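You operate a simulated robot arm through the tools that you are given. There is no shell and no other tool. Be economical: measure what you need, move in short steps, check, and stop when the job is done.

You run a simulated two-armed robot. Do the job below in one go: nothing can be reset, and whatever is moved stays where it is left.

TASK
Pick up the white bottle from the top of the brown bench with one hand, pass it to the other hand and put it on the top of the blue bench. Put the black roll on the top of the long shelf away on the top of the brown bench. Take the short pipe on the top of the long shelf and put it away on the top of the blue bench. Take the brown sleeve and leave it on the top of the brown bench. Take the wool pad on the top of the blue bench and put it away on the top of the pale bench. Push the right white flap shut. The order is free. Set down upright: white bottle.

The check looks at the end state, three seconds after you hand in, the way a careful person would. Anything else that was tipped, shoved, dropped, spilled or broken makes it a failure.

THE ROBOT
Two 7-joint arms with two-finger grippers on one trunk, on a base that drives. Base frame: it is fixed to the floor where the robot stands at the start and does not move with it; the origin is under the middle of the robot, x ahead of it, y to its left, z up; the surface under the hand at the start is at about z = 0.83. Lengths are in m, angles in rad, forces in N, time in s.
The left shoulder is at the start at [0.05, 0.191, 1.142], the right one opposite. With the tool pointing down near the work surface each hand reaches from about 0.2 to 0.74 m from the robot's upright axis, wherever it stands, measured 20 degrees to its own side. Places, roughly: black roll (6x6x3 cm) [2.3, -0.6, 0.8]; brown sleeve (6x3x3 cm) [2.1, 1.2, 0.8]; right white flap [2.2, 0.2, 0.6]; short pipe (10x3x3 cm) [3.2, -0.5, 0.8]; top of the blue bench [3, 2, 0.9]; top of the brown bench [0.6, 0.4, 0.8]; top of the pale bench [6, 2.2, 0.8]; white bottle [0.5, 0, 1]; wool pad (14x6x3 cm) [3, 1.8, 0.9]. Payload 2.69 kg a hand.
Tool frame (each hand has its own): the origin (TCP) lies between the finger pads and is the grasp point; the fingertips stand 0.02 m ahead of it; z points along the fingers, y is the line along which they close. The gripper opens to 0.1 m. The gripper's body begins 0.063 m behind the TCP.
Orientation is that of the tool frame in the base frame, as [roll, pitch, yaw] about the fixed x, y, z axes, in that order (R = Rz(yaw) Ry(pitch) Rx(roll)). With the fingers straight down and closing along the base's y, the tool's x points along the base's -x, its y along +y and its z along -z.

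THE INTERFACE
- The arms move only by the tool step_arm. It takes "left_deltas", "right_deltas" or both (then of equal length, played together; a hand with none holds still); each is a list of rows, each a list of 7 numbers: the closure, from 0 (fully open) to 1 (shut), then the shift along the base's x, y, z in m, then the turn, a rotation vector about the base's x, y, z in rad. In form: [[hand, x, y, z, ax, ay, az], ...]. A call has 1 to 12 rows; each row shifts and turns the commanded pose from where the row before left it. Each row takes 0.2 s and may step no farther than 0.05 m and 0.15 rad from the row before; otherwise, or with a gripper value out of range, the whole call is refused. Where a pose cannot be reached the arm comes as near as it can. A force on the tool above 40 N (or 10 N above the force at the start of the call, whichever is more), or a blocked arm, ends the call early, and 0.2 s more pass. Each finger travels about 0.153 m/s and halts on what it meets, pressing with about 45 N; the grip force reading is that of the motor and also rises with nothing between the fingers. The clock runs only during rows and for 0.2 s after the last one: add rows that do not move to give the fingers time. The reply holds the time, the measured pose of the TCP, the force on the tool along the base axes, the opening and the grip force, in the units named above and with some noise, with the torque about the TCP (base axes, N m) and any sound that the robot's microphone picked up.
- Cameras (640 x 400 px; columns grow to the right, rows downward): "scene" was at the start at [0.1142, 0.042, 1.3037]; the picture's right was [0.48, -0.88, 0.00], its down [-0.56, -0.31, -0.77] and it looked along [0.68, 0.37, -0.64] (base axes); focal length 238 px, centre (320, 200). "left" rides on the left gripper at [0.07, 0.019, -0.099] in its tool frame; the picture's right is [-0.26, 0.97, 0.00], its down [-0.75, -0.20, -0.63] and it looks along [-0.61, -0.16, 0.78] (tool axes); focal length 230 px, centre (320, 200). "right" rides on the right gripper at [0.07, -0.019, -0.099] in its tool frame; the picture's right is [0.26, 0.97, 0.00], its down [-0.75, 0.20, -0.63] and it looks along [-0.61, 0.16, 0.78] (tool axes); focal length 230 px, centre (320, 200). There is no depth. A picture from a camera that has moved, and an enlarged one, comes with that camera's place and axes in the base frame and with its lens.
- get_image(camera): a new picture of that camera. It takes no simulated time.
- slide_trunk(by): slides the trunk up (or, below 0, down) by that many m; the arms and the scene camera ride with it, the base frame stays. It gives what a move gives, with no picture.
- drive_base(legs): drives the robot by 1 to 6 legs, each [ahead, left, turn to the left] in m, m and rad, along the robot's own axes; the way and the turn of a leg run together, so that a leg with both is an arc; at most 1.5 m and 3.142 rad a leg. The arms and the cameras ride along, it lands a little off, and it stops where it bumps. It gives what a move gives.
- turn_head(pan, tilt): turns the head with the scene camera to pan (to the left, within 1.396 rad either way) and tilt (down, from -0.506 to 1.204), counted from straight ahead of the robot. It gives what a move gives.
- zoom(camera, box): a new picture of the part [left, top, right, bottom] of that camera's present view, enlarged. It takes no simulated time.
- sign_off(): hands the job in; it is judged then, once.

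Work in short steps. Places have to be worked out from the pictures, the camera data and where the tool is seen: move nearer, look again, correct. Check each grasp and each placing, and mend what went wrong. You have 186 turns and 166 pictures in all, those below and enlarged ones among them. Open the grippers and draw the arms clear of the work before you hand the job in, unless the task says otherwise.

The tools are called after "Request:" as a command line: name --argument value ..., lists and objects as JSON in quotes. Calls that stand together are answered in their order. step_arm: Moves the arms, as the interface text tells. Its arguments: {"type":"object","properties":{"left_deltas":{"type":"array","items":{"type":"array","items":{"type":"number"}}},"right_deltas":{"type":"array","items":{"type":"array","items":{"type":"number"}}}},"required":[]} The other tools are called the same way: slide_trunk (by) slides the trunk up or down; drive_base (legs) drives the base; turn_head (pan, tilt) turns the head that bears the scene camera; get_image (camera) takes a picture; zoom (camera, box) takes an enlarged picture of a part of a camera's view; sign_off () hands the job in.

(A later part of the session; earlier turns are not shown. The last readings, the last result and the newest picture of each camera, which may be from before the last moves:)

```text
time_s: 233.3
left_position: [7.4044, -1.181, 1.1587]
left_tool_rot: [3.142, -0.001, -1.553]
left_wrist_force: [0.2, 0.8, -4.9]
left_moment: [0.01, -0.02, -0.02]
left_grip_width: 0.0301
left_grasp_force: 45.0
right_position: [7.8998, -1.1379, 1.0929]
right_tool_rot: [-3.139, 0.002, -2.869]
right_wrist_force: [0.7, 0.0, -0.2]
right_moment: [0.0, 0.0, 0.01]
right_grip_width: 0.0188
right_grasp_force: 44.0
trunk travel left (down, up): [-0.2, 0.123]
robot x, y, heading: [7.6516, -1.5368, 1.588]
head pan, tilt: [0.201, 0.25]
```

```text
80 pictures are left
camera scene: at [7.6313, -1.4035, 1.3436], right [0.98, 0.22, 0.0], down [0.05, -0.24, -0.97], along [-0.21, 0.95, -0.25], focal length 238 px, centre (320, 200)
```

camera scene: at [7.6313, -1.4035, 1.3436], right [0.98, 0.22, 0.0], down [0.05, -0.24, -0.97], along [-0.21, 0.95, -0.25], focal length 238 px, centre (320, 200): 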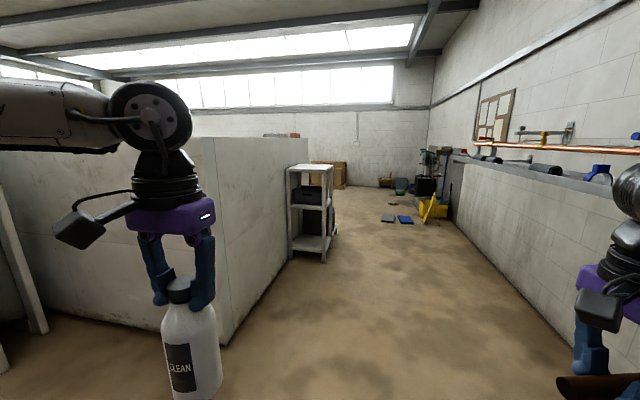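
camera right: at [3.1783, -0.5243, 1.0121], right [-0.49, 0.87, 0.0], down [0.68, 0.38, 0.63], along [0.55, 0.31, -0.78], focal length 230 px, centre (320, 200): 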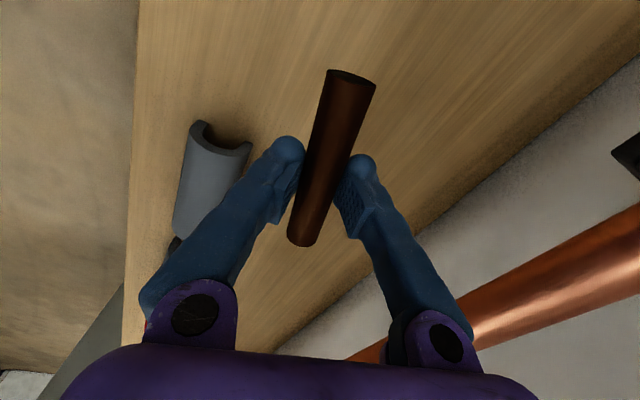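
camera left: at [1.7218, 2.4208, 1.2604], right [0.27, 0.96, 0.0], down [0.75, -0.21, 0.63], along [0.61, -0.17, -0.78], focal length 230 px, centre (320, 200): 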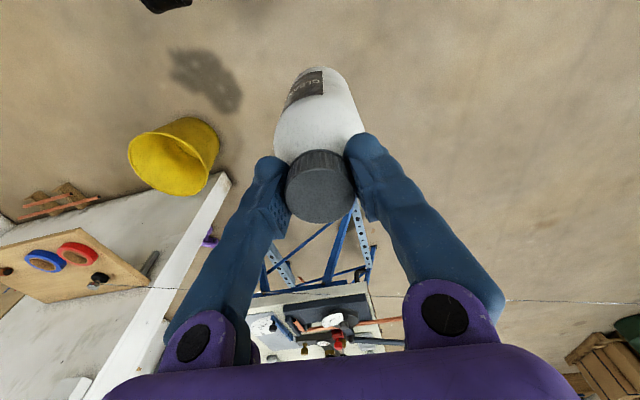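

A corridor leads +y between the panel and a half-wall at x≈9. Driving up it.

Request:
drive_base --legs '[[1.4, -0.35, -0.02], [1.2, 0, 0]]'

Request:
turn_head --pan 0.9 --tilt 0.3

Request:
get_image --camera "scene"

Request:
turn_head --pan 0.2 --tilt 0.35

Request:
get_image --camera "scene"

```text
time_s: 238.1
left_position: [7.5489, -0.2139, 1.1563]
left_tool_rot: [-3.106, 0.009, -1.572]
left_wrist_force: [0.5, 0.1, -4.6]
left_moment: [0.05, 0.04, 0.01]
left_grip_width: 0.03
left_grasp_force: 44.7
right_position: [8.04, -0.1802, 1.1129]
right_tool_rot: [3.125, 0.05, -2.867]
right_wrist_force: [-0.9, 0.8, -1.3]
right_moment: [0.0, -0.01, -0.02]
right_grip_width: 0.0184
right_grasp_force: 44.0
trunk travel left (down, up): [-0.2, 0.123]
robot x, y, heading: [7.8202, -0.5618, 1.568]
head pan, tilt: [0.201, 0.25]
stopped in leg 1: the robot was blocked; the commanded pose is now the measured one
```

```text
time_s: 239.2
left_position: [7.55, -0.2123, 1.1524]
left_tool_rot: [-3.104, 0.009, -1.574]
left_wrist_force: [0.4, 0.4, -5.9]
left_moment: [0.05, 0.04, 0.02]
left_grip_width: 0.0299
left_grasp_force: 45.0
right_position: [8.0408, -0.1786, 1.1116]
right_tool_rot: [3.126, 0.049, -2.872]
right_wrist_force: [0.2, -0.7, -0.7]
right_moment: [0.0, -0.01, 0.01]
right_grip_width: 0.0189
right_grasp_force: 44.6
trunk travel left (down, up): [-0.2, 0.123]
robot x, y, heading: [7.822, -0.5621, 1.564]
head pan, tilt: [0.901, 0.3]
```

```text
79 pictures are left
camera scene: at [7.7099, -0.4744, 1.3363], right [0.62, 0.78, 0.03], down [0.27, -0.17, -0.95], along [-0.73, 0.6, -0.32], focal length 238 px, centre (320, 200)
```

scene: 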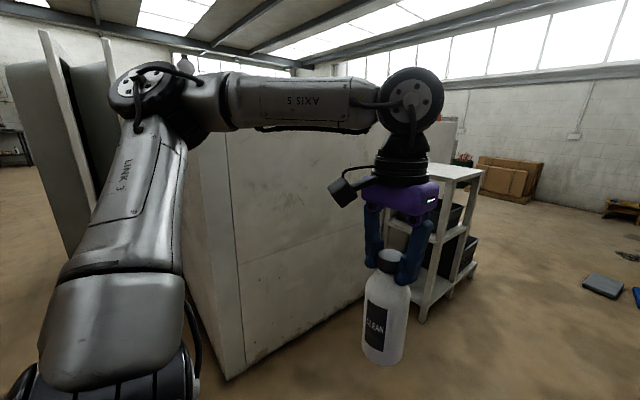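

```text
time_s: 240.2
left_position: [7.5493, -0.2107, 1.1522]
left_tool_rot: [-3.105, 0.011, -1.574]
left_wrist_force: [0.6, 0.5, -4.7]
left_moment: [-0.01, 0.02, -0.01]
left_grip_width: 0.0299
left_grasp_force: 45.0
right_position: [8.0419, -0.1792, 1.1106]
right_tool_rot: [3.128, 0.049, -2.871]
right_wrist_force: [-0.7, -0.2, -1.2]
right_moment: [0.02, 0.01, -0.01]
right_grip_width: 0.0184
right_grasp_force: 44.0
trunk travel left (down, up): [-0.2, 0.123]
robot x, y, heading: [7.8227, -0.5646, 1.569]
head pan, tilt: [0.201, 0.351]
```

```text
78 pictures are left
camera scene: at [7.7646, -0.4413, 1.3342], right [0.98, 0.2, 0.04], down [0.1, -0.33, -0.94], along [-0.17, 0.92, -0.34], focal length 238 px, centre (320, 200)
```

scene: 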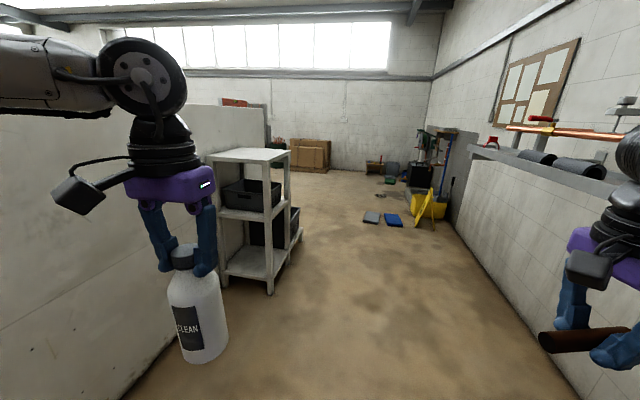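

The base was blocked and seems slightly tilted. Looking for what it touched.

Request:
turn_head --pan -0.7 --tilt 0.6

Request:
get_image --camera "scene"

Request:
turn_head --pan 0.0 --tilt 1.15

Request:
get_image --camera "scene"

```text
time_s: 241.4
left_position: [7.5493, -0.2121, 1.1533]
left_tool_rot: [-3.104, 0.009, -1.575]
left_wrist_force: [-0.2, -0.3, -5.0]
left_moment: [-0.01, 0.02, 0.0]
left_grip_width: 0.0301
left_grasp_force: 45.5
right_position: [8.0423, -0.1792, 1.1098]
right_tool_rot: [3.13, 0.048, -2.871]
right_wrist_force: [0.4, -0.5, -0.7]
right_moment: [0.01, 0.01, 0.0]
right_grip_width: 0.0186
right_grasp_force: 44.0
trunk travel left (down, up): [-0.2, 0.123]
robot x, y, heading: [7.8239, -0.5602, 1.567]
head pan, tilt: [-0.7, 0.6]
```

```text
77 pictures are left
camera scene: at [7.8409, -0.4648, 1.3141], right [0.76, -0.65, 0.02], down [-0.33, -0.42, -0.84], along [0.56, 0.64, -0.54], focal length 238 px, centre (320, 200)
```

scene: 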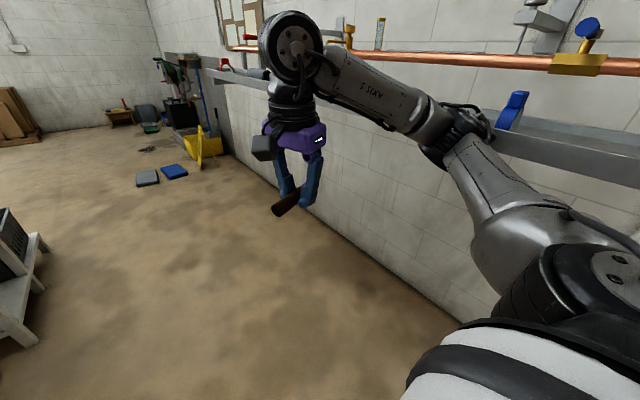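

```text
time_s: 242.5
left_position: [7.5487, -0.2107, 1.1525]
left_tool_rot: [-3.103, 0.007, -1.575]
left_wrist_force: [0.5, -1.8, -5.5]
left_moment: [0.01, 0.01, -0.01]
left_grip_width: 0.0301
left_grasp_force: 44.8
right_position: [8.0406, -0.1784, 1.1111]
right_tool_rot: [3.132, 0.049, -2.87]
right_wrist_force: [-0.2, -0.5, -0.3]
right_moment: [-0.04, 0.02, 0.04]
right_grip_width: 0.0191
right_grasp_force: 44.6
trunk travel left (down, up): [-0.2, 0.123]
robot x, y, heading: [7.8246, -0.562, 1.568]
head pan, tilt: [0.0, 1.15]
```

```text
76 pictures are left
camera scene: at [7.7857, -0.4721, 1.2702], right [1.0, 0.0, 0.04], down [0.01, -0.91, -0.42], along [0.04, 0.42, -0.91], focal length 238 px, centre (320, 200)
```

scene: 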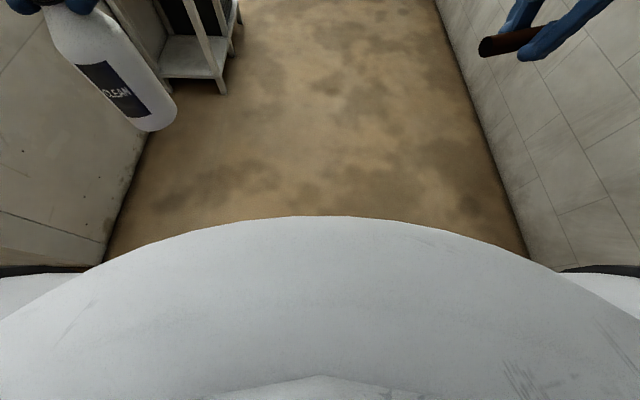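

The right arm apparently touched the copper rail on the right wall (it stands out to x≈8.5). I'll step left 15 cm and check that the tilt goes away.

Request:
drive_base --legs '[[-0.03, 0.15, 0]]'

Request:
turn_head --pan -0.7 --tilt 0.6

Request:
get_image --camera "scene"

```text
time_s: 244.5
left_position: [7.4326, -0.2306, 1.1585]
left_tool_rot: [-3.141, -0.004, -1.577]
left_wrist_force: [-0.1, 0.3, -6.2]
left_moment: [-0.04, 0.02, 0.05]
left_grip_width: 0.0299
left_grasp_force: 44.8
right_position: [7.9253, -0.1987, 1.0954]
right_tool_rot: [3.136, 0.008, -2.881]
right_wrist_force: [-0.6, -0.1, -1.3]
right_moment: [0.01, -0.04, -0.02]
right_grip_width: 0.0188
right_grasp_force: 43.7
trunk travel left (down, up): [-0.2, 0.123]
robot x, y, heading: [7.6727, -0.5882, 1.564]
head pan, tilt: [0.0, 1.15]
```

```text
time_s: 245.6
left_position: [7.4326, -0.2303, 1.1596]
left_tool_rot: [-3.141, -0.004, -1.576]
left_wrist_force: [-0.2, -1.1, -6.1]
left_moment: [0.02, 0.03, -0.03]
left_grip_width: 0.0301
left_grasp_force: 44.9
right_position: [7.9249, -0.1986, 1.0948]
right_tool_rot: [3.137, 0.008, -2.883]
right_wrist_force: [-1.0, -1.1, -0.8]
right_moment: [0.0, -0.03, -0.04]
right_grip_width: 0.0186
right_grasp_force: 44.3
trunk travel left (down, up): [-0.2, 0.123]
robot x, y, heading: [7.6767, -0.588, 1.567]
head pan, tilt: [-0.7, 0.6]
```

```text
75 pictures are left
camera scene: at [7.7298, -0.482, 1.3113], right [0.76, -0.65, 0.0], down [-0.37, -0.43, -0.82], along [0.53, 0.63, -0.57], focal length 238 px, centre (320, 200)
```

scene: 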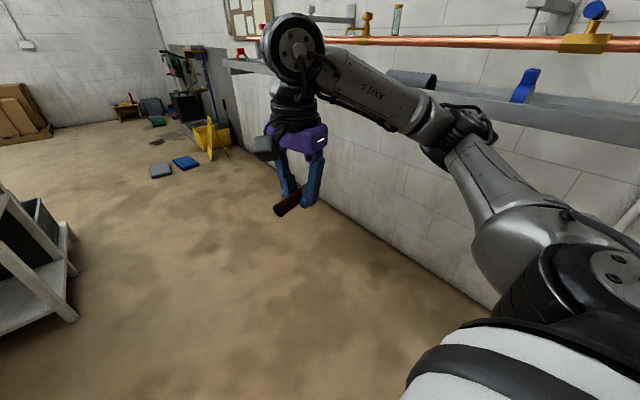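

The tilt is gone. Driving up the corridor along x≈7.68.

Request:
drive_base --legs '[[1.4, 0, 0], [1.0, 0, 0]]'

Request:
turn_head --pan 1.2 --tilt 0.3

Request:
get_image --camera "scene"

```text
time_s: 257.4
left_position: [7.4153, 2.1949, 1.1593]
left_tool_rot: [-3.141, -0.005, -1.557]
left_wrist_force: [0.5, 0.2, -4.9]
left_moment: [0.03, -0.04, 0.02]
left_grip_width: 0.03
left_grasp_force: 44.9
right_position: [7.9062, 2.2358, 1.0955]
right_tool_rot: [3.136, 0.006, -2.862]
right_wrist_force: [0.4, -0.4, -1.3]
right_moment: [0.0, 0.04, -0.01]
right_grip_width: 0.0184
right_grasp_force: 44.0
trunk travel left (down, up): [-0.2, 0.123]
robot x, y, heading: [7.6617, 1.8409, 1.582]
head pan, tilt: [-0.7, 0.6]
```

```text
time_s: 259.3
left_position: [7.414, 2.1961, 1.1594]
left_tool_rot: [3.141, -0.002, -1.556]
left_wrist_force: [-0.2, -0.8, -5.3]
left_moment: [0.03, -0.01, 0.02]
left_grip_width: 0.0302
left_grasp_force: 45.4
right_position: [7.9061, 2.2377, 1.0959]
right_tool_rot: [3.137, 0.008, -2.863]
right_wrist_force: [0.2, 0.2, -1.7]
right_moment: [0.01, -0.03, 0.0]
right_grip_width: 0.0189
right_grasp_force: 43.5
trunk travel left (down, up): [-0.2, 0.123]
robot x, y, heading: [7.6606, 1.8404, 1.582]
head pan, tilt: [1.201, 0.3]
```

```text
74 pictures are left
camera scene: at [7.5732, 1.9136, 1.3388], right [0.35, 0.94, 0.0], down [0.28, -0.1, -0.96], along [-0.9, 0.33, -0.3], focal length 238 px, centre (320, 200)
```

scene: 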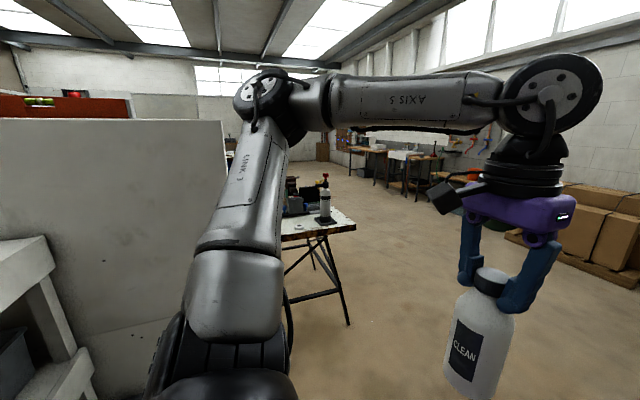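

The pale bench is at about (6.3, 2.3), with open floor beyond it. I'll move forward, turn to face −x, and look.

Request:
drive_base --legs '[[0.9, 0.05, 0], [0, 0, 1.56]]'

Request:
turn_head --pan 0.15 --tilt 0.3

Request:
get_image --camera "scene"

```text
time_s: 261.8
left_position: [7.3915, 2.5371, 1.157]
left_tool_rot: [3.141, -0.011, -1.559]
left_wrist_force: [-0.1, 2.8, -6.6]
left_moment: [-0.05, -0.04, -0.02]
left_grip_width: 0.03
left_grasp_force: 44.9
right_position: [7.8845, 2.5789, 1.0932]
right_tool_rot: [3.14, 0.005, -2.864]
right_wrist_force: [0.2, 1.0, -1.4]
right_moment: [-0.1, -0.07, 0.02]
right_grip_width: 0.0189
right_grasp_force: 43.6
trunk travel left (down, up): [-0.2, 0.123]
robot x, y, heading: [7.6411, 2.1755, 1.581]
head pan, tilt: [1.201, 0.3]
stopped in leg 1: the robot was blocked; the commanded pose is now the measured one
```

```text
time_s: 263.1
left_position: [7.3927, 2.5317, 1.1584]
left_tool_rot: [-3.14, 0.0, -1.559]
left_wrist_force: [-1.2, 0.4, -5.3]
left_moment: [0.01, -0.02, -0.02]
left_grip_width: 0.0298
left_grasp_force: 45.1
right_position: [7.8837, 2.5728, 1.0969]
right_tool_rot: [3.135, 0.006, -2.863]
right_wrist_force: [-0.2, -0.8, -0.8]
right_moment: [0.02, -0.01, 0.03]
right_grip_width: 0.0184
right_grasp_force: 44.0
trunk travel left (down, up): [-0.2, 0.123]
robot x, y, heading: [7.6388, 2.176, 1.585]
head pan, tilt: [0.15, 0.3]
```

```text
73 pictures are left
camera scene: at [7.6225, 2.3101, 1.3388], right [0.99, 0.16, 0.0], down [0.05, -0.29, -0.96], along [-0.16, 0.94, -0.3], focal length 238 px, centre (320, 200)
```

scene: 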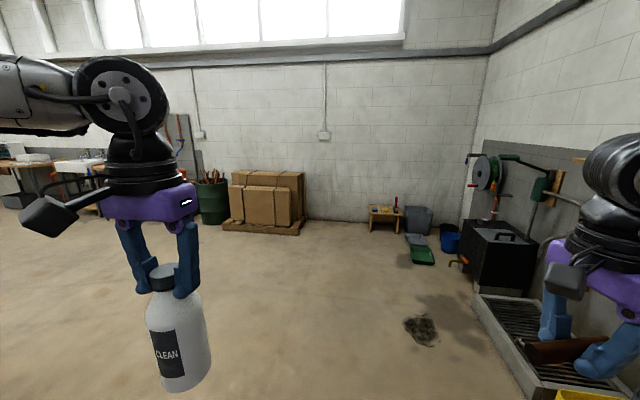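

Blocked again. Looking down at the base.

Request:
turn_head --pan 0.0 --tilt 1.1

Request:
get_image --camera "scene"

Request:
turn_head --pan -0.8 --tilt 0.7

Request:
get_image --camera "scene"

```text
time_s: 264.2
left_position: [7.3914, 2.5314, 1.1606]
left_tool_rot: [3.141, -0.001, -1.559]
left_wrist_force: [0.1, 0.7, -4.7]
left_moment: [0.01, -0.01, 0.03]
left_grip_width: 0.03
left_grasp_force: 44.9
right_position: [7.8846, 2.5734, 1.0959]
right_tool_rot: [3.136, 0.007, -2.862]
right_wrist_force: [0.2, 0.6, -1.2]
right_moment: [0.01, -0.01, 0.03]
right_grip_width: 0.0189
right_grasp_force: 43.8
trunk travel left (down, up): [-0.2, 0.123]
robot x, y, heading: [7.638, 2.1771, 1.587]
head pan, tilt: [0.0, 1.1]
```

```text
72 pictures are left
camera scene: at [7.6369, 2.2811, 1.2728], right [1.0, 0.01, 0.0], down [0.01, -0.89, -0.45], along [-0.01, 0.45, -0.89], focal length 238 px, centre (320, 200)
```

scene: 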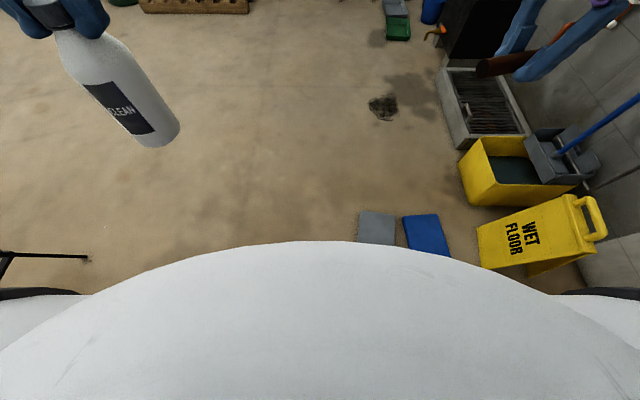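

```text
time_s: 265.3
left_position: [7.3918, 2.5312, 1.1588]
left_tool_rot: [-3.141, -0.001, -1.56]
left_wrist_force: [-0.1, 0.4, -5.4]
left_moment: [0.02, -0.04, 0.02]
left_grip_width: 0.0301
left_grasp_force: 45.2
right_position: [7.8849, 2.5727, 1.0953]
right_tool_rot: [3.135, 0.008, -2.864]
right_wrist_force: [0.3, 0.0, -1.5]
right_moment: [0.03, -0.03, 0.0]
right_grip_width: 0.0186
right_grasp_force: 43.7
trunk travel left (down, up): [-0.2, 0.123]
robot x, y, heading: [7.6382, 2.1751, 1.584]
head pan, tilt: [-0.799, 0.7]
```

```text
71 pictures are left
camera scene: at [7.6978, 2.278, 1.3027], right [0.71, -0.71, 0.0], down [-0.46, -0.46, -0.76], along [0.54, 0.54, -0.64], focal length 238 px, centre (320, 200)
```

scene: 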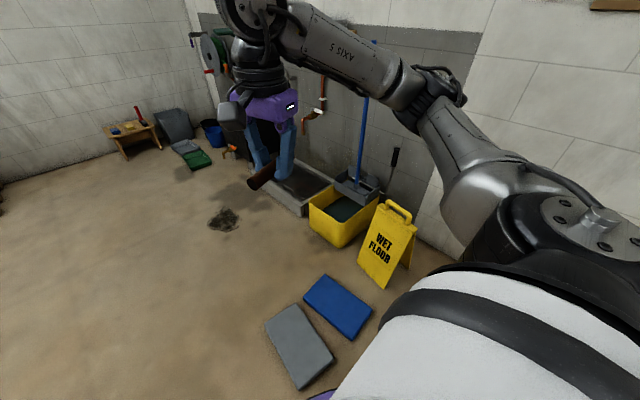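

The base touched a floor pad's corner (it hasn't visibly moved). Backing off, then turning to face −x.

Request:
drive_base --legs '[[-0.15, 0, 0], [0, 0, 1.557]]'

Request:
turn_head --pan 0.0 --tilt 0.35

Request:
get_image --camera "scene"

```text
time_s: 270.6
left_position: [7.2939, 1.7669, 1.1591]
left_tool_rot: [-3.14, -0.003, 0.04]
left_wrist_force: [0.7, 0.0, -4.9]
left_moment: [-0.02, -0.02, -0.01]
left_grip_width: 0.0302
left_grasp_force: 45.2
right_position: [7.2376, 2.2583, 1.0962]
right_tool_rot: [3.136, 0.006, -1.262]
right_wrist_force: [-0.2, -0.4, -0.7]
right_moment: [0.0, 0.0, -0.01]
right_grip_width: 0.0189
right_grasp_force: 43.5
trunk travel left (down, up): [-0.2, 0.123]
robot x, y, heading: [7.6414, 2.025, -3.097]
head pan, tilt: [-0.799, 0.7]
```

```text
time_s: 271.7
left_position: [7.2946, 1.7676, 1.1596]
left_tool_rot: [-3.14, -0.001, 0.041]
left_wrist_force: [0.9, -0.7, -4.2]
left_moment: [-0.02, 0.01, 0.02]
left_grip_width: 0.0299
left_grasp_force: 45.6
right_position: [7.2373, 2.2581, 1.0957]
right_tool_rot: [3.135, 0.007, -1.262]
right_wrist_force: [-0.1, 0.0, -0.8]
right_moment: [0.0, -0.03, -0.01]
right_grip_width: 0.0187
right_grasp_force: 44.1
trunk travel left (down, up): [-0.2, 0.123]
robot x, y, heading: [7.6409, 2.0257, -3.096]
head pan, tilt: [0.0, 0.351]
```

```text
70 pictures are left
camera scene: at [7.5075, 2.0199, 1.3341], right [-0.04, 1.0, 0.0], down [0.34, 0.01, -0.94], along [-0.94, -0.04, -0.34], focal length 238 px, centre (320, 200)
```

scene: 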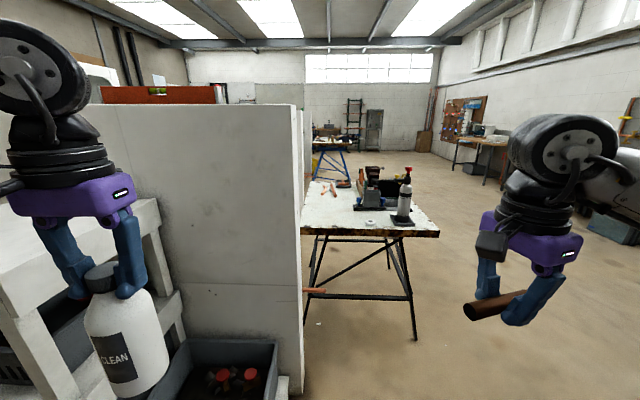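

A clear view: the pale bench is ahead (right edge y≈2.55), with the blue bench beyond. I'll pass on the right (+y) side.

Request:
drive_base --legs '[[0.7, -1.25, -0.045], [1.5, 0, 0], [1.0, 0.1, 0]]'

Request:
turn_head --pan 0.5 --tilt 0.35

Request:
get_image --camera "scene"

```text
time_s: 294.4
left_position: [4.0778, 2.8008, 1.1594]
left_tool_rot: [-3.14, -0.001, 0.031]
left_wrist_force: [0.2, -0.1, -4.8]
left_moment: [-0.01, -0.04, 0.03]
left_grip_width: 0.03
left_grasp_force: 44.7
right_position: [4.0263, 3.2909, 1.095]
right_tool_rot: [3.136, 0.007, -1.272]
right_wrist_force: [0.6, 0.4, -1.2]
right_moment: [-0.01, 0.0, 0.02]
right_grip_width: 0.0187
right_grasp_force: 43.9
trunk travel left (down, up): [-0.2, 0.123]
robot x, y, heading: [4.4282, 3.0517, -3.107]
head pan, tilt: [0.0, 0.351]
```

```text
time_s: 295.4
left_position: [4.078, 2.799, 1.1595]
left_tool_rot: [-3.141, -0.002, 0.031]
left_wrist_force: [0.3, -0.5, -4.6]
left_moment: [0.01, -0.02, 0.01]
left_grip_width: 0.0298
left_grasp_force: 44.7
right_position: [4.0254, 3.2918, 1.0963]
right_tool_rot: [3.133, 0.005, -1.272]
right_wrist_force: [0.3, -0.1, -0.6]
right_moment: [0.01, 0.01, 0.0]
right_grip_width: 0.0186
right_grasp_force: 44.4
trunk travel left (down, up): [-0.2, 0.123]
robot x, y, heading: [4.4276, 3.0539, -3.102]
head pan, tilt: [0.499, 0.351]
```

```text
69 pictures are left
camera scene: at [4.3068, 3.0068, 1.3341], right [-0.51, 0.86, 0.0], down [0.3, 0.17, -0.94], along [-0.81, -0.48, -0.34], focal length 238 px, centre (320, 200)
```

scene: 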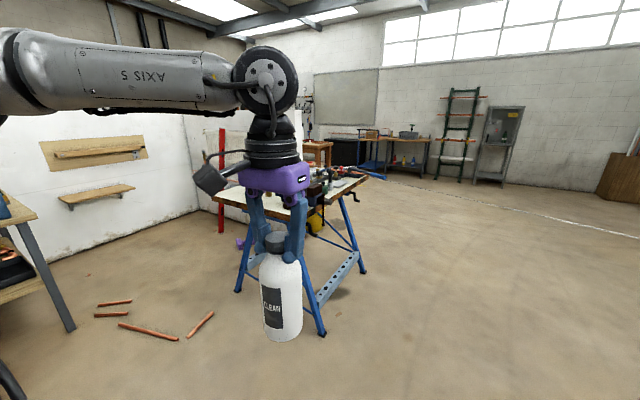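

The blue bench's far end is at x≈3.3, y 1.7–2.4; loose pipes lie on the floor at y<1.7. I'll come up to the end facing −x at about (3.82, 2.25).

Request:
drive_base --legs '[[0.55, 0.78, -0.035]]'

Request:
turn_head --pan 0.1 --tilt 0.6

Request:
get_image --camera "scene"

Request:
get_image --camera "left"

```text
time_s: 302.5
left_position: [3.5471, 2.0193, 1.1587]
left_tool_rot: [-3.141, -0.002, 0.023]
left_wrist_force: [-0.5, 0.3, -4.0]
left_moment: [-0.01, -0.03, 0.03]
left_grip_width: 0.0299
left_grasp_force: 45.1
right_position: [3.4995, 2.5105, 1.0961]
right_tool_rot: [3.134, 0.007, -1.282]
right_wrist_force: [0.2, -0.2, -0.1]
right_moment: [0.0, -0.03, 0.01]
right_grip_width: 0.0186
right_grasp_force: 44.2
trunk travel left (down, up): [-0.2, 0.123]
robot x, y, heading: [3.9016, 2.2743, -3.118]
head pan, tilt: [0.499, 0.351]
```

```text
time_s: 303.4
left_position: [3.5464, 2.0199, 1.1604]
left_tool_rot: [3.141, -0.002, 0.021]
left_wrist_force: [0.3, 0.3, -5.5]
left_moment: [-0.02, -0.01, -0.04]
left_grip_width: 0.03
left_grasp_force: 45.0
right_position: [3.4988, 2.5106, 1.0959]
right_tool_rot: [3.135, 0.007, -1.282]
right_wrist_force: [-0.1, 1.0, -1.0]
right_moment: [0.01, 0.0, 0.03]
right_grip_width: 0.0187
right_grasp_force: 43.9
trunk travel left (down, up): [-0.2, 0.123]
robot x, y, heading: [3.8975, 2.269, -3.12]
head pan, tilt: [0.099, 0.6]
```

```text
68 pictures are left
camera scene: at [3.7705, 2.2591, 1.3114], right [-0.12, 0.99, 0.0], down [0.56, 0.07, -0.83], along [-0.82, -0.1, -0.56], focal length 238 px, centre (320, 200)
```

scene: 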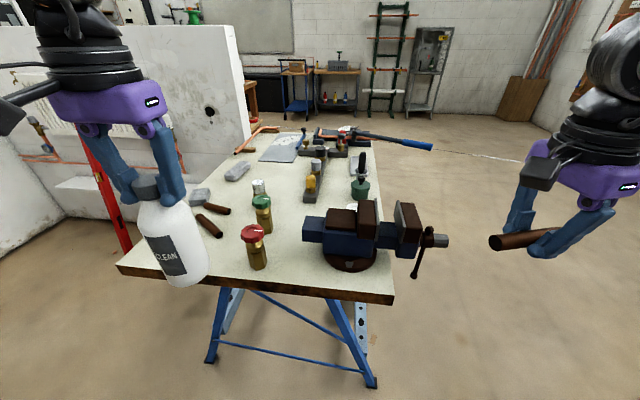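

```text
67 pictures are left
camera left: at [3.6165, 2.0028, 1.2601], right [-0.24, -0.97, 0.0], down [-0.76, 0.18, 0.63], along [-0.61, 0.15, -0.78], focal length 230 px, centre (320, 200)
```

left: 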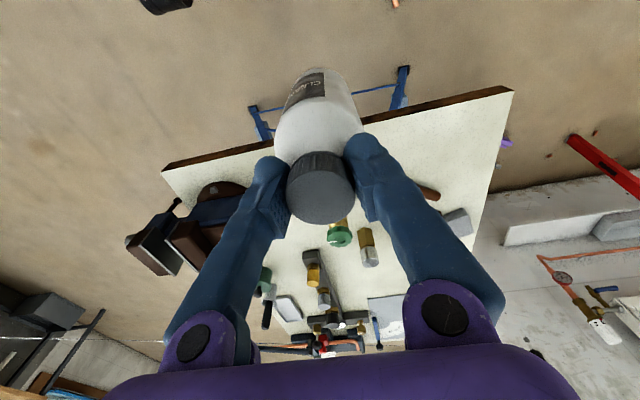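

A fine view of the bench. Zooming in to see free space and to identify the pad.

Request:
zoom --camera "scene" --box '[170, 110, 430, 272]'

Request:
get_image --camera "right"

```text
2.46 times, centred on (300, 191) of scene
camera zoom: at [3.7705, 2.2591, 1.3114], right [-0.12, 0.99, 0.0], down [0.56, 0.07, -0.83], along [-0.82, -0.1, -0.56], focal length 586 px, centre (369, 222)
```

zoom: 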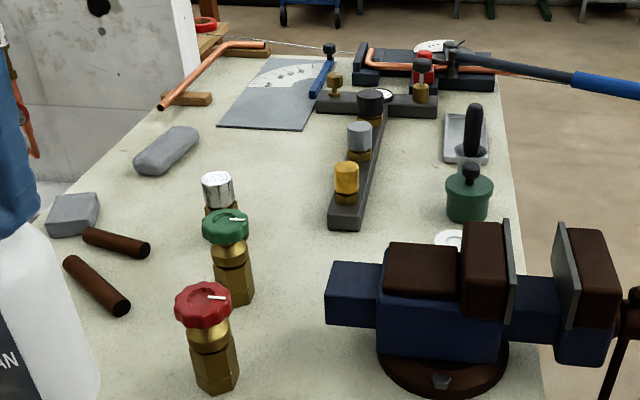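

```text
65 pictures are left
camera right: at [3.5393, 2.4487, 1.1935], right [-0.85, -0.52, 0.01], down [-0.4, 0.66, 0.64], along [-0.34, 0.54, -0.77], focal length 230 px, centre (320, 200)
```

right: 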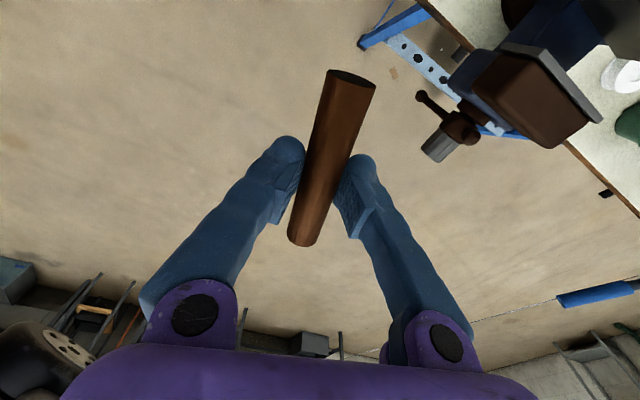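

The wool pad is the long grey piece near (3.05, 1.87); two short pipes already lie here, and there's free space near the left front corner. I'll move closer (x≈3.80, y≈2.14) with the trunk raised 5 cm for clearance.

Request:
slide_trunk --by 0.05

Request:
drive_base --legs '[[0.1, 0.125, -0.02]]'

Request:
get_image --camera "left"

Request:
get_image --camera "scene"

```text
time_s: 304.3
left_position: [3.5479, 2.0197, 1.2092]
left_tool_rot: [-3.141, -0.002, 0.024]
left_wrist_force: [-0.6, 0.1, -5.8]
left_moment: [0.0, -0.01, 0.05]
left_grip_width: 0.03
left_grasp_force: 45.1
right_position: [3.4996, 2.51, 1.1464]
right_tool_rot: [3.135, 0.008, -1.281]
right_wrist_force: [-0.2, -0.1, -1.1]
right_moment: [0.01, 0.03, 0.02]
right_grip_width: 0.0188
right_grasp_force: 43.9
trunk travel left (down, up): [-0.25, 0.073]
robot x, y, heading: [3.8983, 2.2705, -3.111]
head pan, tilt: [0.099, 0.6]
```

```text
time_s: 306.1
left_position: [3.4407, 1.8979, 1.2102]
left_tool_rot: [-3.141, 0.0, 0.0]
left_wrist_force: [-0.1, 0.9, -5.4]
left_moment: [0.01, 0.0, 0.02]
left_grip_width: 0.0303
left_grasp_force: 44.7
right_position: [3.4043, 2.3915, 1.1457]
right_tool_rot: [3.136, 0.007, -1.302]
right_wrist_force: [0.4, -0.3, -0.8]
right_moment: [0.02, -0.02, 0.01]
right_grip_width: 0.0187
right_grasp_force: 44.0
trunk travel left (down, up): [-0.25, 0.073]
robot x, y, heading: [3.7983, 2.1435, -3.138]
head pan, tilt: [0.099, 0.6]
```

```text
64 pictures are left
camera left: at [3.5096, 1.8804, 1.3101], right [-0.26, -0.97, 0.0], down [-0.75, 0.2, 0.63], along [-0.61, 0.16, -0.78], focal length 230 px, centre (320, 200)
```

left: 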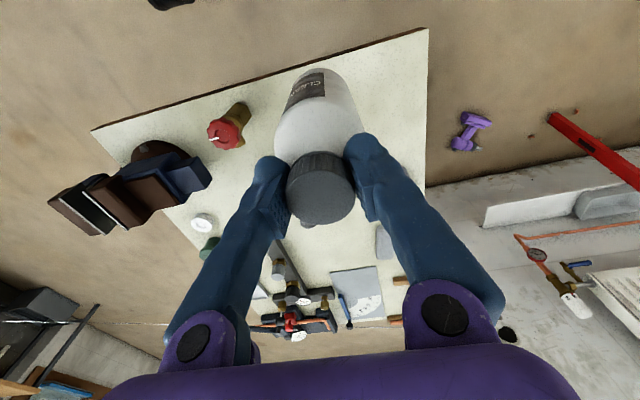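

```text
63 pictures are left
camera scene: at [3.6687, 2.1335, 1.3613], right [-0.1, 0.99, 0.0], down [0.56, 0.06, -0.82], along [-0.82, -0.09, -0.57], focal length 238 px, centre (320, 200)
```

scene: 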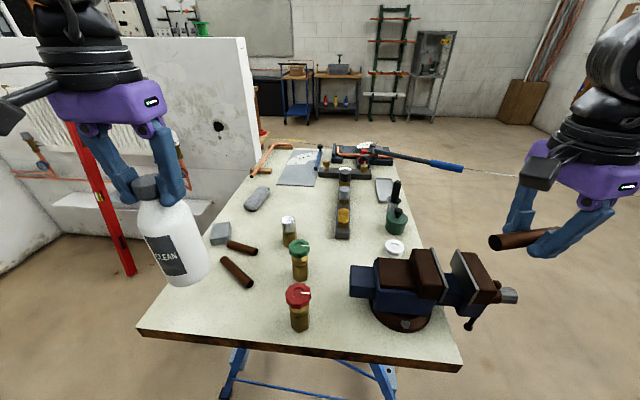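

Above the corner. Moving the bottle to ≈(3.395, 1.86), then lowering in stages watching the force.

Request:
step_arm --left_deltas '[[0.95, -0.023, -0.019, 0, 0, 0, 0], [0.95, -0.022, -0.019, -0.01, 0, 0, 0], [0.95, 0, 0, -0.04, 0, 0, 0], [0.95, 0, 0, -0.04, 0, 0, 0], [0.95, 0, 0, -0.04, 0, 0, 0], [0.95, 0, 0, -0.01, 0, 0, 0], [0.95, 0, 0, 0, 0, 0, 0]]'

Request:
get_image --camera "scene"

```text
time_s: 307.7
left_position: [3.3947, 1.8629, 1.0678]
left_tool_rot: [3.141, -0.003, 0.005]
left_wrist_force: [-0.1, 0.3, -5.6]
left_moment: [0.03, -0.03, 0.0]
left_grip_width: 0.0299
left_grasp_force: 44.8
right_position: [3.403, 2.3915, 1.1466]
right_tool_rot: [3.135, 0.007, -1.3]
right_wrist_force: [0.3, 0.4, 0.4]
right_moment: [0.0, 0.01, 0.01]
right_grip_width: 0.0186
right_grasp_force: 44.5
trunk travel left (down, up): [-0.25, 0.073]
robot x, y, heading: [3.7973, 2.1413, -3.136]
head pan, tilt: [0.099, 0.6]
```

```text
62 pictures are left
camera scene: at [3.6688, 2.1338, 1.3613], right [-0.1, 0.99, 0.0], down [0.56, 0.06, -0.82], along [-0.82, -0.09, -0.57], focal length 238 px, centre (320, 200)
```

scene: 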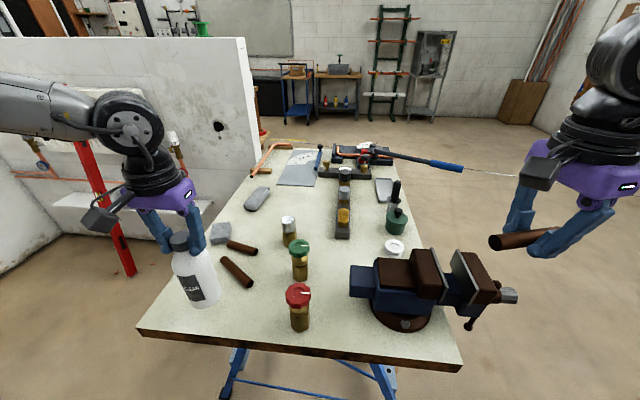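

Request:
step_arm --left_deltas '[[0.95, 0, 0, -0.006, 0, 0, 0], [0.95, 0, 0, -0.006, 0, 0, 0], [0.95, 0, 0, 0, 0, 0, 0]]'

Request:
step_arm --left_deltas '[[0.95, 0, 0, -0.006, 0, 0, 0], [0.95, 0, 0, -0.006, 0, 0, 0], [0.95, 0, 0, 0, 0, 0, 0]]'

```text
time_s: 308.5
left_position: [3.3953, 1.8616, 1.0566]
left_tool_rot: [-3.141, -0.001, 0.004]
left_wrist_force: [0.2, 0.1, -4.5]
left_moment: [-0.01, -0.02, 0.01]
left_grip_width: 0.0298
left_grasp_force: 44.5
right_position: [3.4042, 2.3915, 1.1467]
right_tool_rot: [3.134, 0.007, -1.299]
right_wrist_force: [-0.1, 0.3, -1.3]
right_moment: [-0.02, -0.02, 0.04]
right_grip_width: 0.0187
right_grasp_force: 44.0
trunk travel left (down, up): [-0.25, 0.073]
robot x, y, heading: [3.7947, 2.143, -3.135]
head pan, tilt: [0.099, 0.6]
```

```text
time_s: 309.3
left_position: [3.395, 1.8597, 1.0466]
left_tool_rot: [3.14, -0.002, 0.001]
left_wrist_force: [0.3, 0.3, -5.8]
left_moment: [0.01, 0.01, -0.01]
left_grip_width: 0.03
left_grasp_force: 44.7
right_position: [3.4039, 2.3911, 1.1456]
right_tool_rot: [3.135, 0.007, -1.299]
right_wrist_force: [0.3, 0.2, -0.5]
right_moment: [0.03, 0.01, -0.02]
right_grip_width: 0.0186
right_grasp_force: 44.1
trunk travel left (down, up): [-0.25, 0.073]
robot x, y, heading: [3.798, 2.1415, -3.135]
head pan, tilt: [0.099, 0.6]
```

Request:
step_arm --left_deltas '[[0.95, 0, 0, -0.007, 0, 0, 0], [0.95, 0, 0, -0.006, 0, 0, 0], [0.95, 0, 0, 0, 0, 0, 0]]'

Request:
get_image --camera "scene"

```text
time_s: 310.1
left_position: [3.3967, 1.8611, 1.0339]
left_tool_rot: [3.14, -0.003, 0.001]
left_wrist_force: [0.9, -0.2, -4.9]
left_moment: [-0.03, -0.01, 0.02]
left_grip_width: 0.0301
left_grasp_force: 44.8
right_position: [3.4042, 2.3916, 1.146]
right_tool_rot: [3.133, 0.006, -1.299]
right_wrist_force: [-1.1, -0.4, -0.7]
right_moment: [0.0, 0.05, -0.01]
right_grip_width: 0.0189
right_grasp_force: 44.2
trunk travel left (down, up): [-0.25, 0.073]
robot x, y, heading: [3.7959, 2.1421, -3.138]
head pan, tilt: [0.099, 0.6]
```

```text
61 pictures are left
camera scene: at [3.6689, 2.1338, 1.3614], right [-0.1, 0.99, 0.0], down [0.56, 0.06, -0.82], along [-0.82, -0.09, -0.57], focal length 238 px, centre (320, 200)
```

scene: 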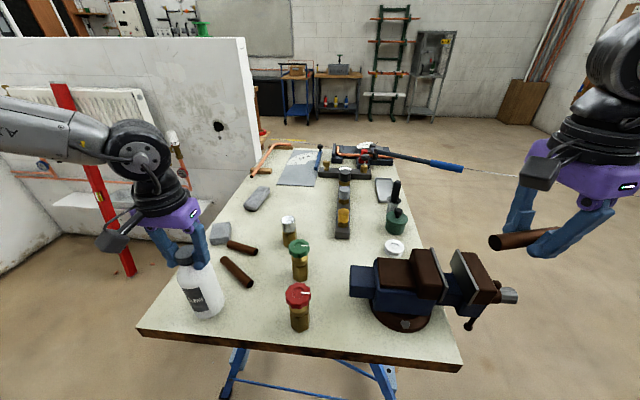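

Request:
step_arm --left_deltas '[[0.95, 0, 0, -0.006, 0, 0, 0], [0.95, 0, 0, -0.006, 0, 0, 0], [0.95, 0, 0, 0, 0, 0, 0]]'

Request:
step_arm --left_deltas '[[0.95, 0, 0, -0.005, 0, 0, 0], [0.95, 0, 0, -0.005, 0, 0, 0], [0.95, 0, 0, 0, 0, 0, 0]]'

```text
time_s: 310.9
left_position: [3.3954, 1.8603, 1.0222]
left_tool_rot: [-3.139, -0.002, 0.002]
left_wrist_force: [0.1, 0.1, -4.1]
left_moment: [0.02, -0.02, 0.01]
left_grip_width: 0.0299
left_grasp_force: 44.8
right_position: [3.4033, 2.3916, 1.145]
right_tool_rot: [3.134, 0.008, -1.3]
right_wrist_force: [-0.7, 0.7, -0.6]
right_moment: [0.0, 0.02, 0.01]
right_grip_width: 0.0187
right_grasp_force: 43.4
trunk travel left (down, up): [-0.25, 0.073]
robot x, y, heading: [3.7992, 2.1406, -3.135]
head pan, tilt: [0.099, 0.6]
```

```text
time_s: 311.4
left_position: [3.3963, 1.8606, 1.0206]
left_tool_rot: [3.137, 0.008, 0.004]
left_wrist_force: [10.3, -3.5, 23.9]
left_moment: [0.16, -1.1, -0.12]
left_grip_width: 0.0298
left_grasp_force: 45.2
right_position: [3.4057, 2.3917, 1.1474]
right_tool_rot: [3.133, 0.007, -1.3]
right_wrist_force: [0.4, 0.6, 0.1]
right_moment: [0.0, -0.01, 0.02]
right_grip_width: 0.0188
right_grasp_force: 43.9
trunk travel left (down, up): [-0.25, 0.073]
robot x, y, heading: [3.7982, 2.1391, -3.136]
head pan, tilt: [0.099, 0.6]
stopped in row 2 (left hand): the force on the tool passed its limit at 49 N (the readings are from after the stop); the commanded pose is now the measured one
```

Contact: the bottle stands on the bench (z≈0.87). Relaxing 2 mm, opening gently and lifting away.

Request:
step_arm --left_deltas '[[0.95, 0, 0, 0.002, 0, 0, 0], [0.95, 0, 0, 0, 0, 0, 0], [0.6, 0, 0, 0, 0, 0, 0], [0.4, 0, 0, 0, 0, 0, 0], [0.2, 0, 0, 0, 0, 0, 0], [0, 0, 0, 0, 0, 0, 0], [0, 0, 0, 0.03, 0, 0, 0], [0, 0, 0, 0.05, 0, 0, 0], [0, 0, 0, 0.05, 0, 0, 0]]'

Request:
get_image --camera "scene"

Request:
get_image --camera "left"

```text
time_s: 313.4
left_position: [3.3911, 1.8641, 1.1526]
left_tool_rot: [3.14, 0.007, 0.002]
left_wrist_force: [-0.3, 1.2, 0.1]
left_moment: [-0.03, -0.02, 0.03]
left_grip_width: 0.1001
left_grasp_force: 0.0
right_position: [3.4047, 2.3907, 1.146]
right_tool_rot: [3.132, 0.007, -1.3]
right_wrist_force: [-0.1, -0.2, 0.3]
right_moment: [-0.02, 0.0, -0.02]
right_grip_width: 0.0186
right_grasp_force: 43.8
trunk travel left (down, up): [-0.25, 0.073]
robot x, y, heading: [3.797, 2.1433, -3.131]
head pan, tilt: [0.099, 0.6]
```

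```text
60 pictures are left
camera scene: at [3.6698, 2.1344, 1.3614], right [-0.1, 0.99, 0.0], down [0.56, 0.06, -0.83], along [-0.82, -0.09, -0.56], focal length 238 px, centre (320, 200)
```

scene: 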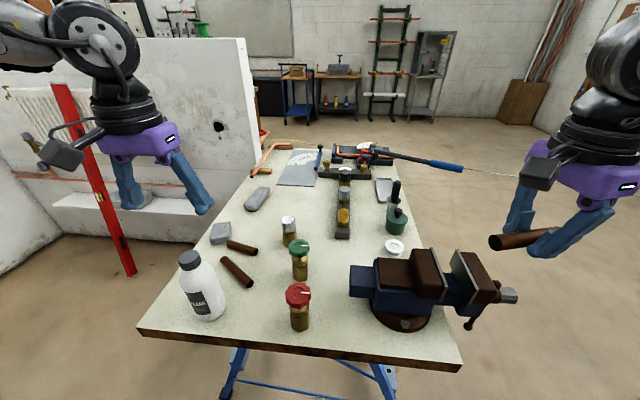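

```text
59 pictures are left
camera left: at [3.4606, 1.8462, 1.2531], right [-0.26, -0.97, 0.0], down [-0.75, 0.2, 0.63], along [-0.61, 0.16, -0.77], focal length 230 px, centre (320, 200)
```

left: 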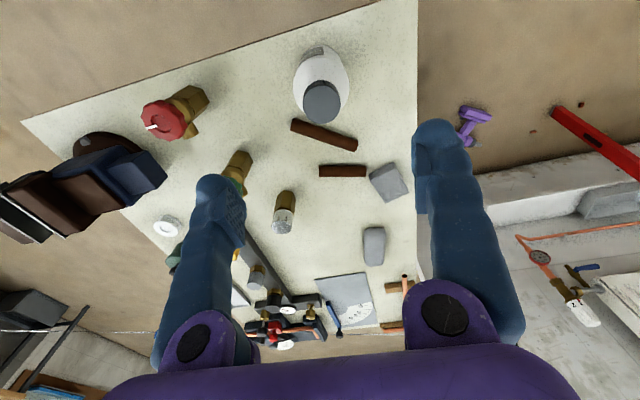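

The bottle stands upright. Now the pipe: I'll rotate the right hand back to neutral (pipe along x) and move it over the gap at ≈(3.235, 2.11).

Request:
step_arm --right_deltas '[[0.95, 0, 0, 0, 0, 0, 0.145], [0.95, 0, 0, 0, 0, 0, 0.145], [0.95, -0.015, -0.03, 0, 0, 0, 0.145], [0.95, -0.02, -0.035, 0, 0, 0, 0.145], [0.95, -0.02, -0.035, 0, 0, 0, 0.145], [0.95, -0.02, -0.035, 0, 0, 0, 0.145], [0.95, -0.02, -0.035, 0, 0, 0, 0.145], [0.95, -0.025, -0.035, 0, 0, 0, 0.145], [0.95, -0.025, -0.035, 0, 0, 0, 0.14], [0.95, -0.025, -0.04, 0, 0, 0, 0], [0.95, 0, 0, 0, 0, 0, 0]]'

Request:
get_image --camera "right"

Request:
get_image --camera "scene"

```text
time_s: 315.8
left_position: [3.3903, 1.8659, 1.1535]
left_tool_rot: [3.139, 0.006, 0.001]
left_wrist_force: [0.0, 0.8, -0.5]
left_moment: [0.0, 0.02, 0.01]
left_grip_width: 0.1
left_grasp_force: 0.0
right_position: [3.234, 2.1119, 1.1478]
right_tool_rot: [3.134, 0.007, 0.001]
right_wrist_force: [-0.3, 0.2, -0.6]
right_moment: [-0.02, -0.01, -0.03]
right_grip_width: 0.0188
right_grasp_force: 43.4
trunk travel left (down, up): [-0.25, 0.073]
robot x, y, heading: [3.7984, 2.1419, -3.14]
head pan, tilt: [0.099, 0.6]
```

```text
58 pictures are left
camera right: at [3.3042, 2.1305, 1.2461], right [0.26, -0.97, 0.01], down [-0.75, -0.2, 0.64], along [-0.61, -0.17, -0.77], focal length 230 px, centre (320, 200)
```

right: 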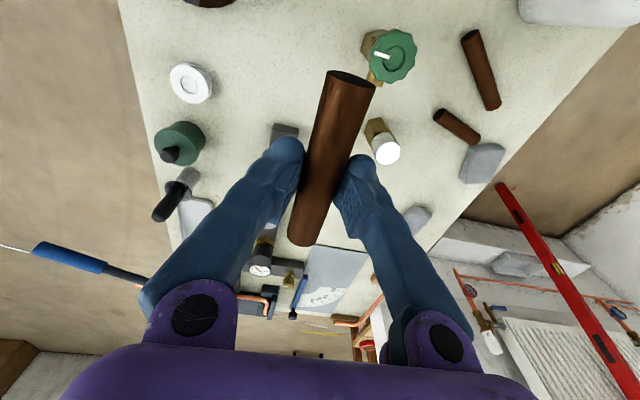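

```text
57 pictures are left
camera scene: at [3.6693, 2.1351, 1.3614], right [-0.1, 0.99, 0.0], down [0.56, 0.06, -0.83], along [-0.82, -0.09, -0.56], focal length 238 px, centre (320, 200)
```

scene: 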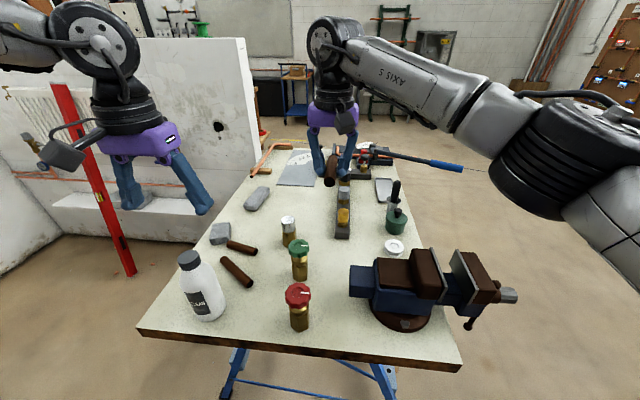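

Position is good between the valves and the block. Lowering.

Request:
step_arm --right_deltas '[[0.95, -0.001, 0.004, -0.04, 0, 0, 0], [0.95, 0, 0, -0.045, 0, 0, 0], [0.95, 0, 0, -0.045, 0, 0, 0], [0.95, 0, 0, -0.045, 0, 0, 0], [0.95, 0, 0, -0.04, 0, 0, 0], [0.95, 0, 0, -0.012, 0, 0, 0], [0.95, 0, 0, 0, 0, 0, 0]]'

Request:
get_image --camera "right"

```text
time_s: 317.4
left_position: [3.391, 1.8639, 1.1522]
left_tool_rot: [3.139, 0.007, 0.004]
left_wrist_force: [-0.3, 0.5, -0.4]
left_moment: [0.0, -0.01, 0.07]
left_grip_width: 0.1
left_grasp_force: 0.0
right_position: [3.2329, 2.1149, 0.9166]
right_tool_rot: [3.133, 0.007, 0.0]
right_wrist_force: [-0.4, 0.3, -0.3]
right_moment: [-0.03, -0.03, -0.01]
right_grip_width: 0.0186
right_grasp_force: 44.0
trunk travel left (down, up): [-0.25, 0.073]
robot x, y, heading: [3.7953, 2.1383, -3.138]
head pan, tilt: [0.099, 0.6]
```

```text
56 pictures are left
camera right: at [3.3043, 2.1342, 1.0157], right [0.26, -0.97, 0.01], down [-0.75, -0.19, 0.64], along [-0.61, -0.17, -0.77], focal length 230 px, centre (320, 200)
```

right: 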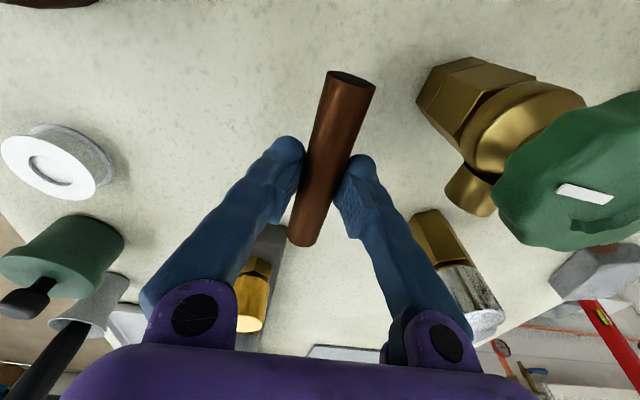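

Request:
step_arm --right_deltas '[[0.95, 0, 0, -0.007, 0, 0, 0], [0.95, 0, 0, -0.006, 0, 0, 0], [0.95, 0, 0, 0, 0, 0, 0]]'

Request:
step_arm --right_deltas '[[0.95, 0, 0, -0.004, 0, 0, 0], [0.95, 0, 0, -0.004, 0, 0, 0], [0.95, 0, 0, 0, 0, 0, 0]]'

```text
time_s: 318.2
left_position: [3.3902, 1.8635, 1.1526]
left_tool_rot: [3.14, 0.008, 0.004]
left_wrist_force: [-0.2, 0.2, -0.8]
left_moment: [-0.03, 0.03, 0.01]
left_grip_width: 0.1002
left_grasp_force: 0.0
right_position: [3.2326, 2.1144, 0.905]
right_tool_rot: [3.135, 0.008, 0.001]
right_wrist_force: [0.0, -0.3, 0.5]
right_moment: [0.03, -0.01, 0.03]
right_grip_width: 0.0187
right_grasp_force: 43.5
trunk travel left (down, up): [-0.25, 0.073]
robot x, y, heading: [3.7954, 2.1416, -3.137]
head pan, tilt: [0.099, 0.6]
```

```text
time_s: 319.0
left_position: [3.3896, 1.8632, 1.1535]
left_tool_rot: [3.14, 0.007, 0.003]
left_wrist_force: [1.1, 0.4, -0.8]
left_moment: [-0.01, -0.01, 0.01]
left_grip_width: 0.1001
left_grasp_force: 0.0
right_position: [3.2337, 2.1142, 0.8971]
right_tool_rot: [3.133, 0.007, 0.0]
right_wrist_force: [0.2, 0.1, -1.2]
right_moment: [-0.04, 0.0, 0.0]
right_grip_width: 0.0186
right_grasp_force: 44.4
trunk travel left (down, up): [-0.25, 0.073]
robot x, y, heading: [3.7989, 2.1428, -3.143]
head pan, tilt: [0.099, 0.6]
```

Request:
step_arm --right_deltas '[[0.95, 0, 0, -0.003, 0, 0, 0], [0.95, 0, 0, -0.003, 0, 0, 0], [0.95, 0, 0, 0, 0, 0, 0]]'

```text
time_s: 319.8
left_position: [3.3905, 1.8639, 1.1529]
left_tool_rot: [3.139, 0.006, 0.003]
left_wrist_force: [-0.1, -0.1, -0.2]
left_moment: [0.01, -0.02, -0.01]
left_grip_width: 0.0997
left_grasp_force: 0.0
right_position: [3.2332, 2.1146, 0.891]
right_tool_rot: [3.133, 0.006, 0.001]
right_wrist_force: [-0.1, -0.8, -0.4]
right_moment: [0.03, 0.0, 0.01]
right_grip_width: 0.0188
right_grasp_force: 43.6
trunk travel left (down, up): [-0.25, 0.073]
robot x, y, heading: [3.8019, 2.1398, -3.141]
head pan, tilt: [0.099, 0.6]
```

Request:
step_arm --right_deltas '[[0.95, 0, 0, -0.003, 0, 0, 0], [0.95, 0, 0, -0.002, 0, 0, 0], [0.95, 0, 0, 0, 0, 0, 0]]'

```text
time_s: 320.6
left_position: [3.3898, 1.8634, 1.152]
left_tool_rot: [3.14, 0.009, 0.004]
left_wrist_force: [-0.5, -0.8, -0.6]
left_moment: [0.02, 0.0, 0.03]
left_grip_width: 0.1001
left_grasp_force: 0.1
right_position: [3.2339, 2.114, 0.8868]
right_tool_rot: [3.132, 0.006, 0.001]
right_wrist_force: [-0.9, 0.9, -0.8]
right_moment: [-0.04, 0.0, -0.01]
right_grip_width: 0.0185
right_grasp_force: 43.4
trunk travel left (down, up): [-0.25, 0.073]
robot x, y, heading: [3.7995, 2.1402, -3.137]
head pan, tilt: [0.099, 0.6]
```

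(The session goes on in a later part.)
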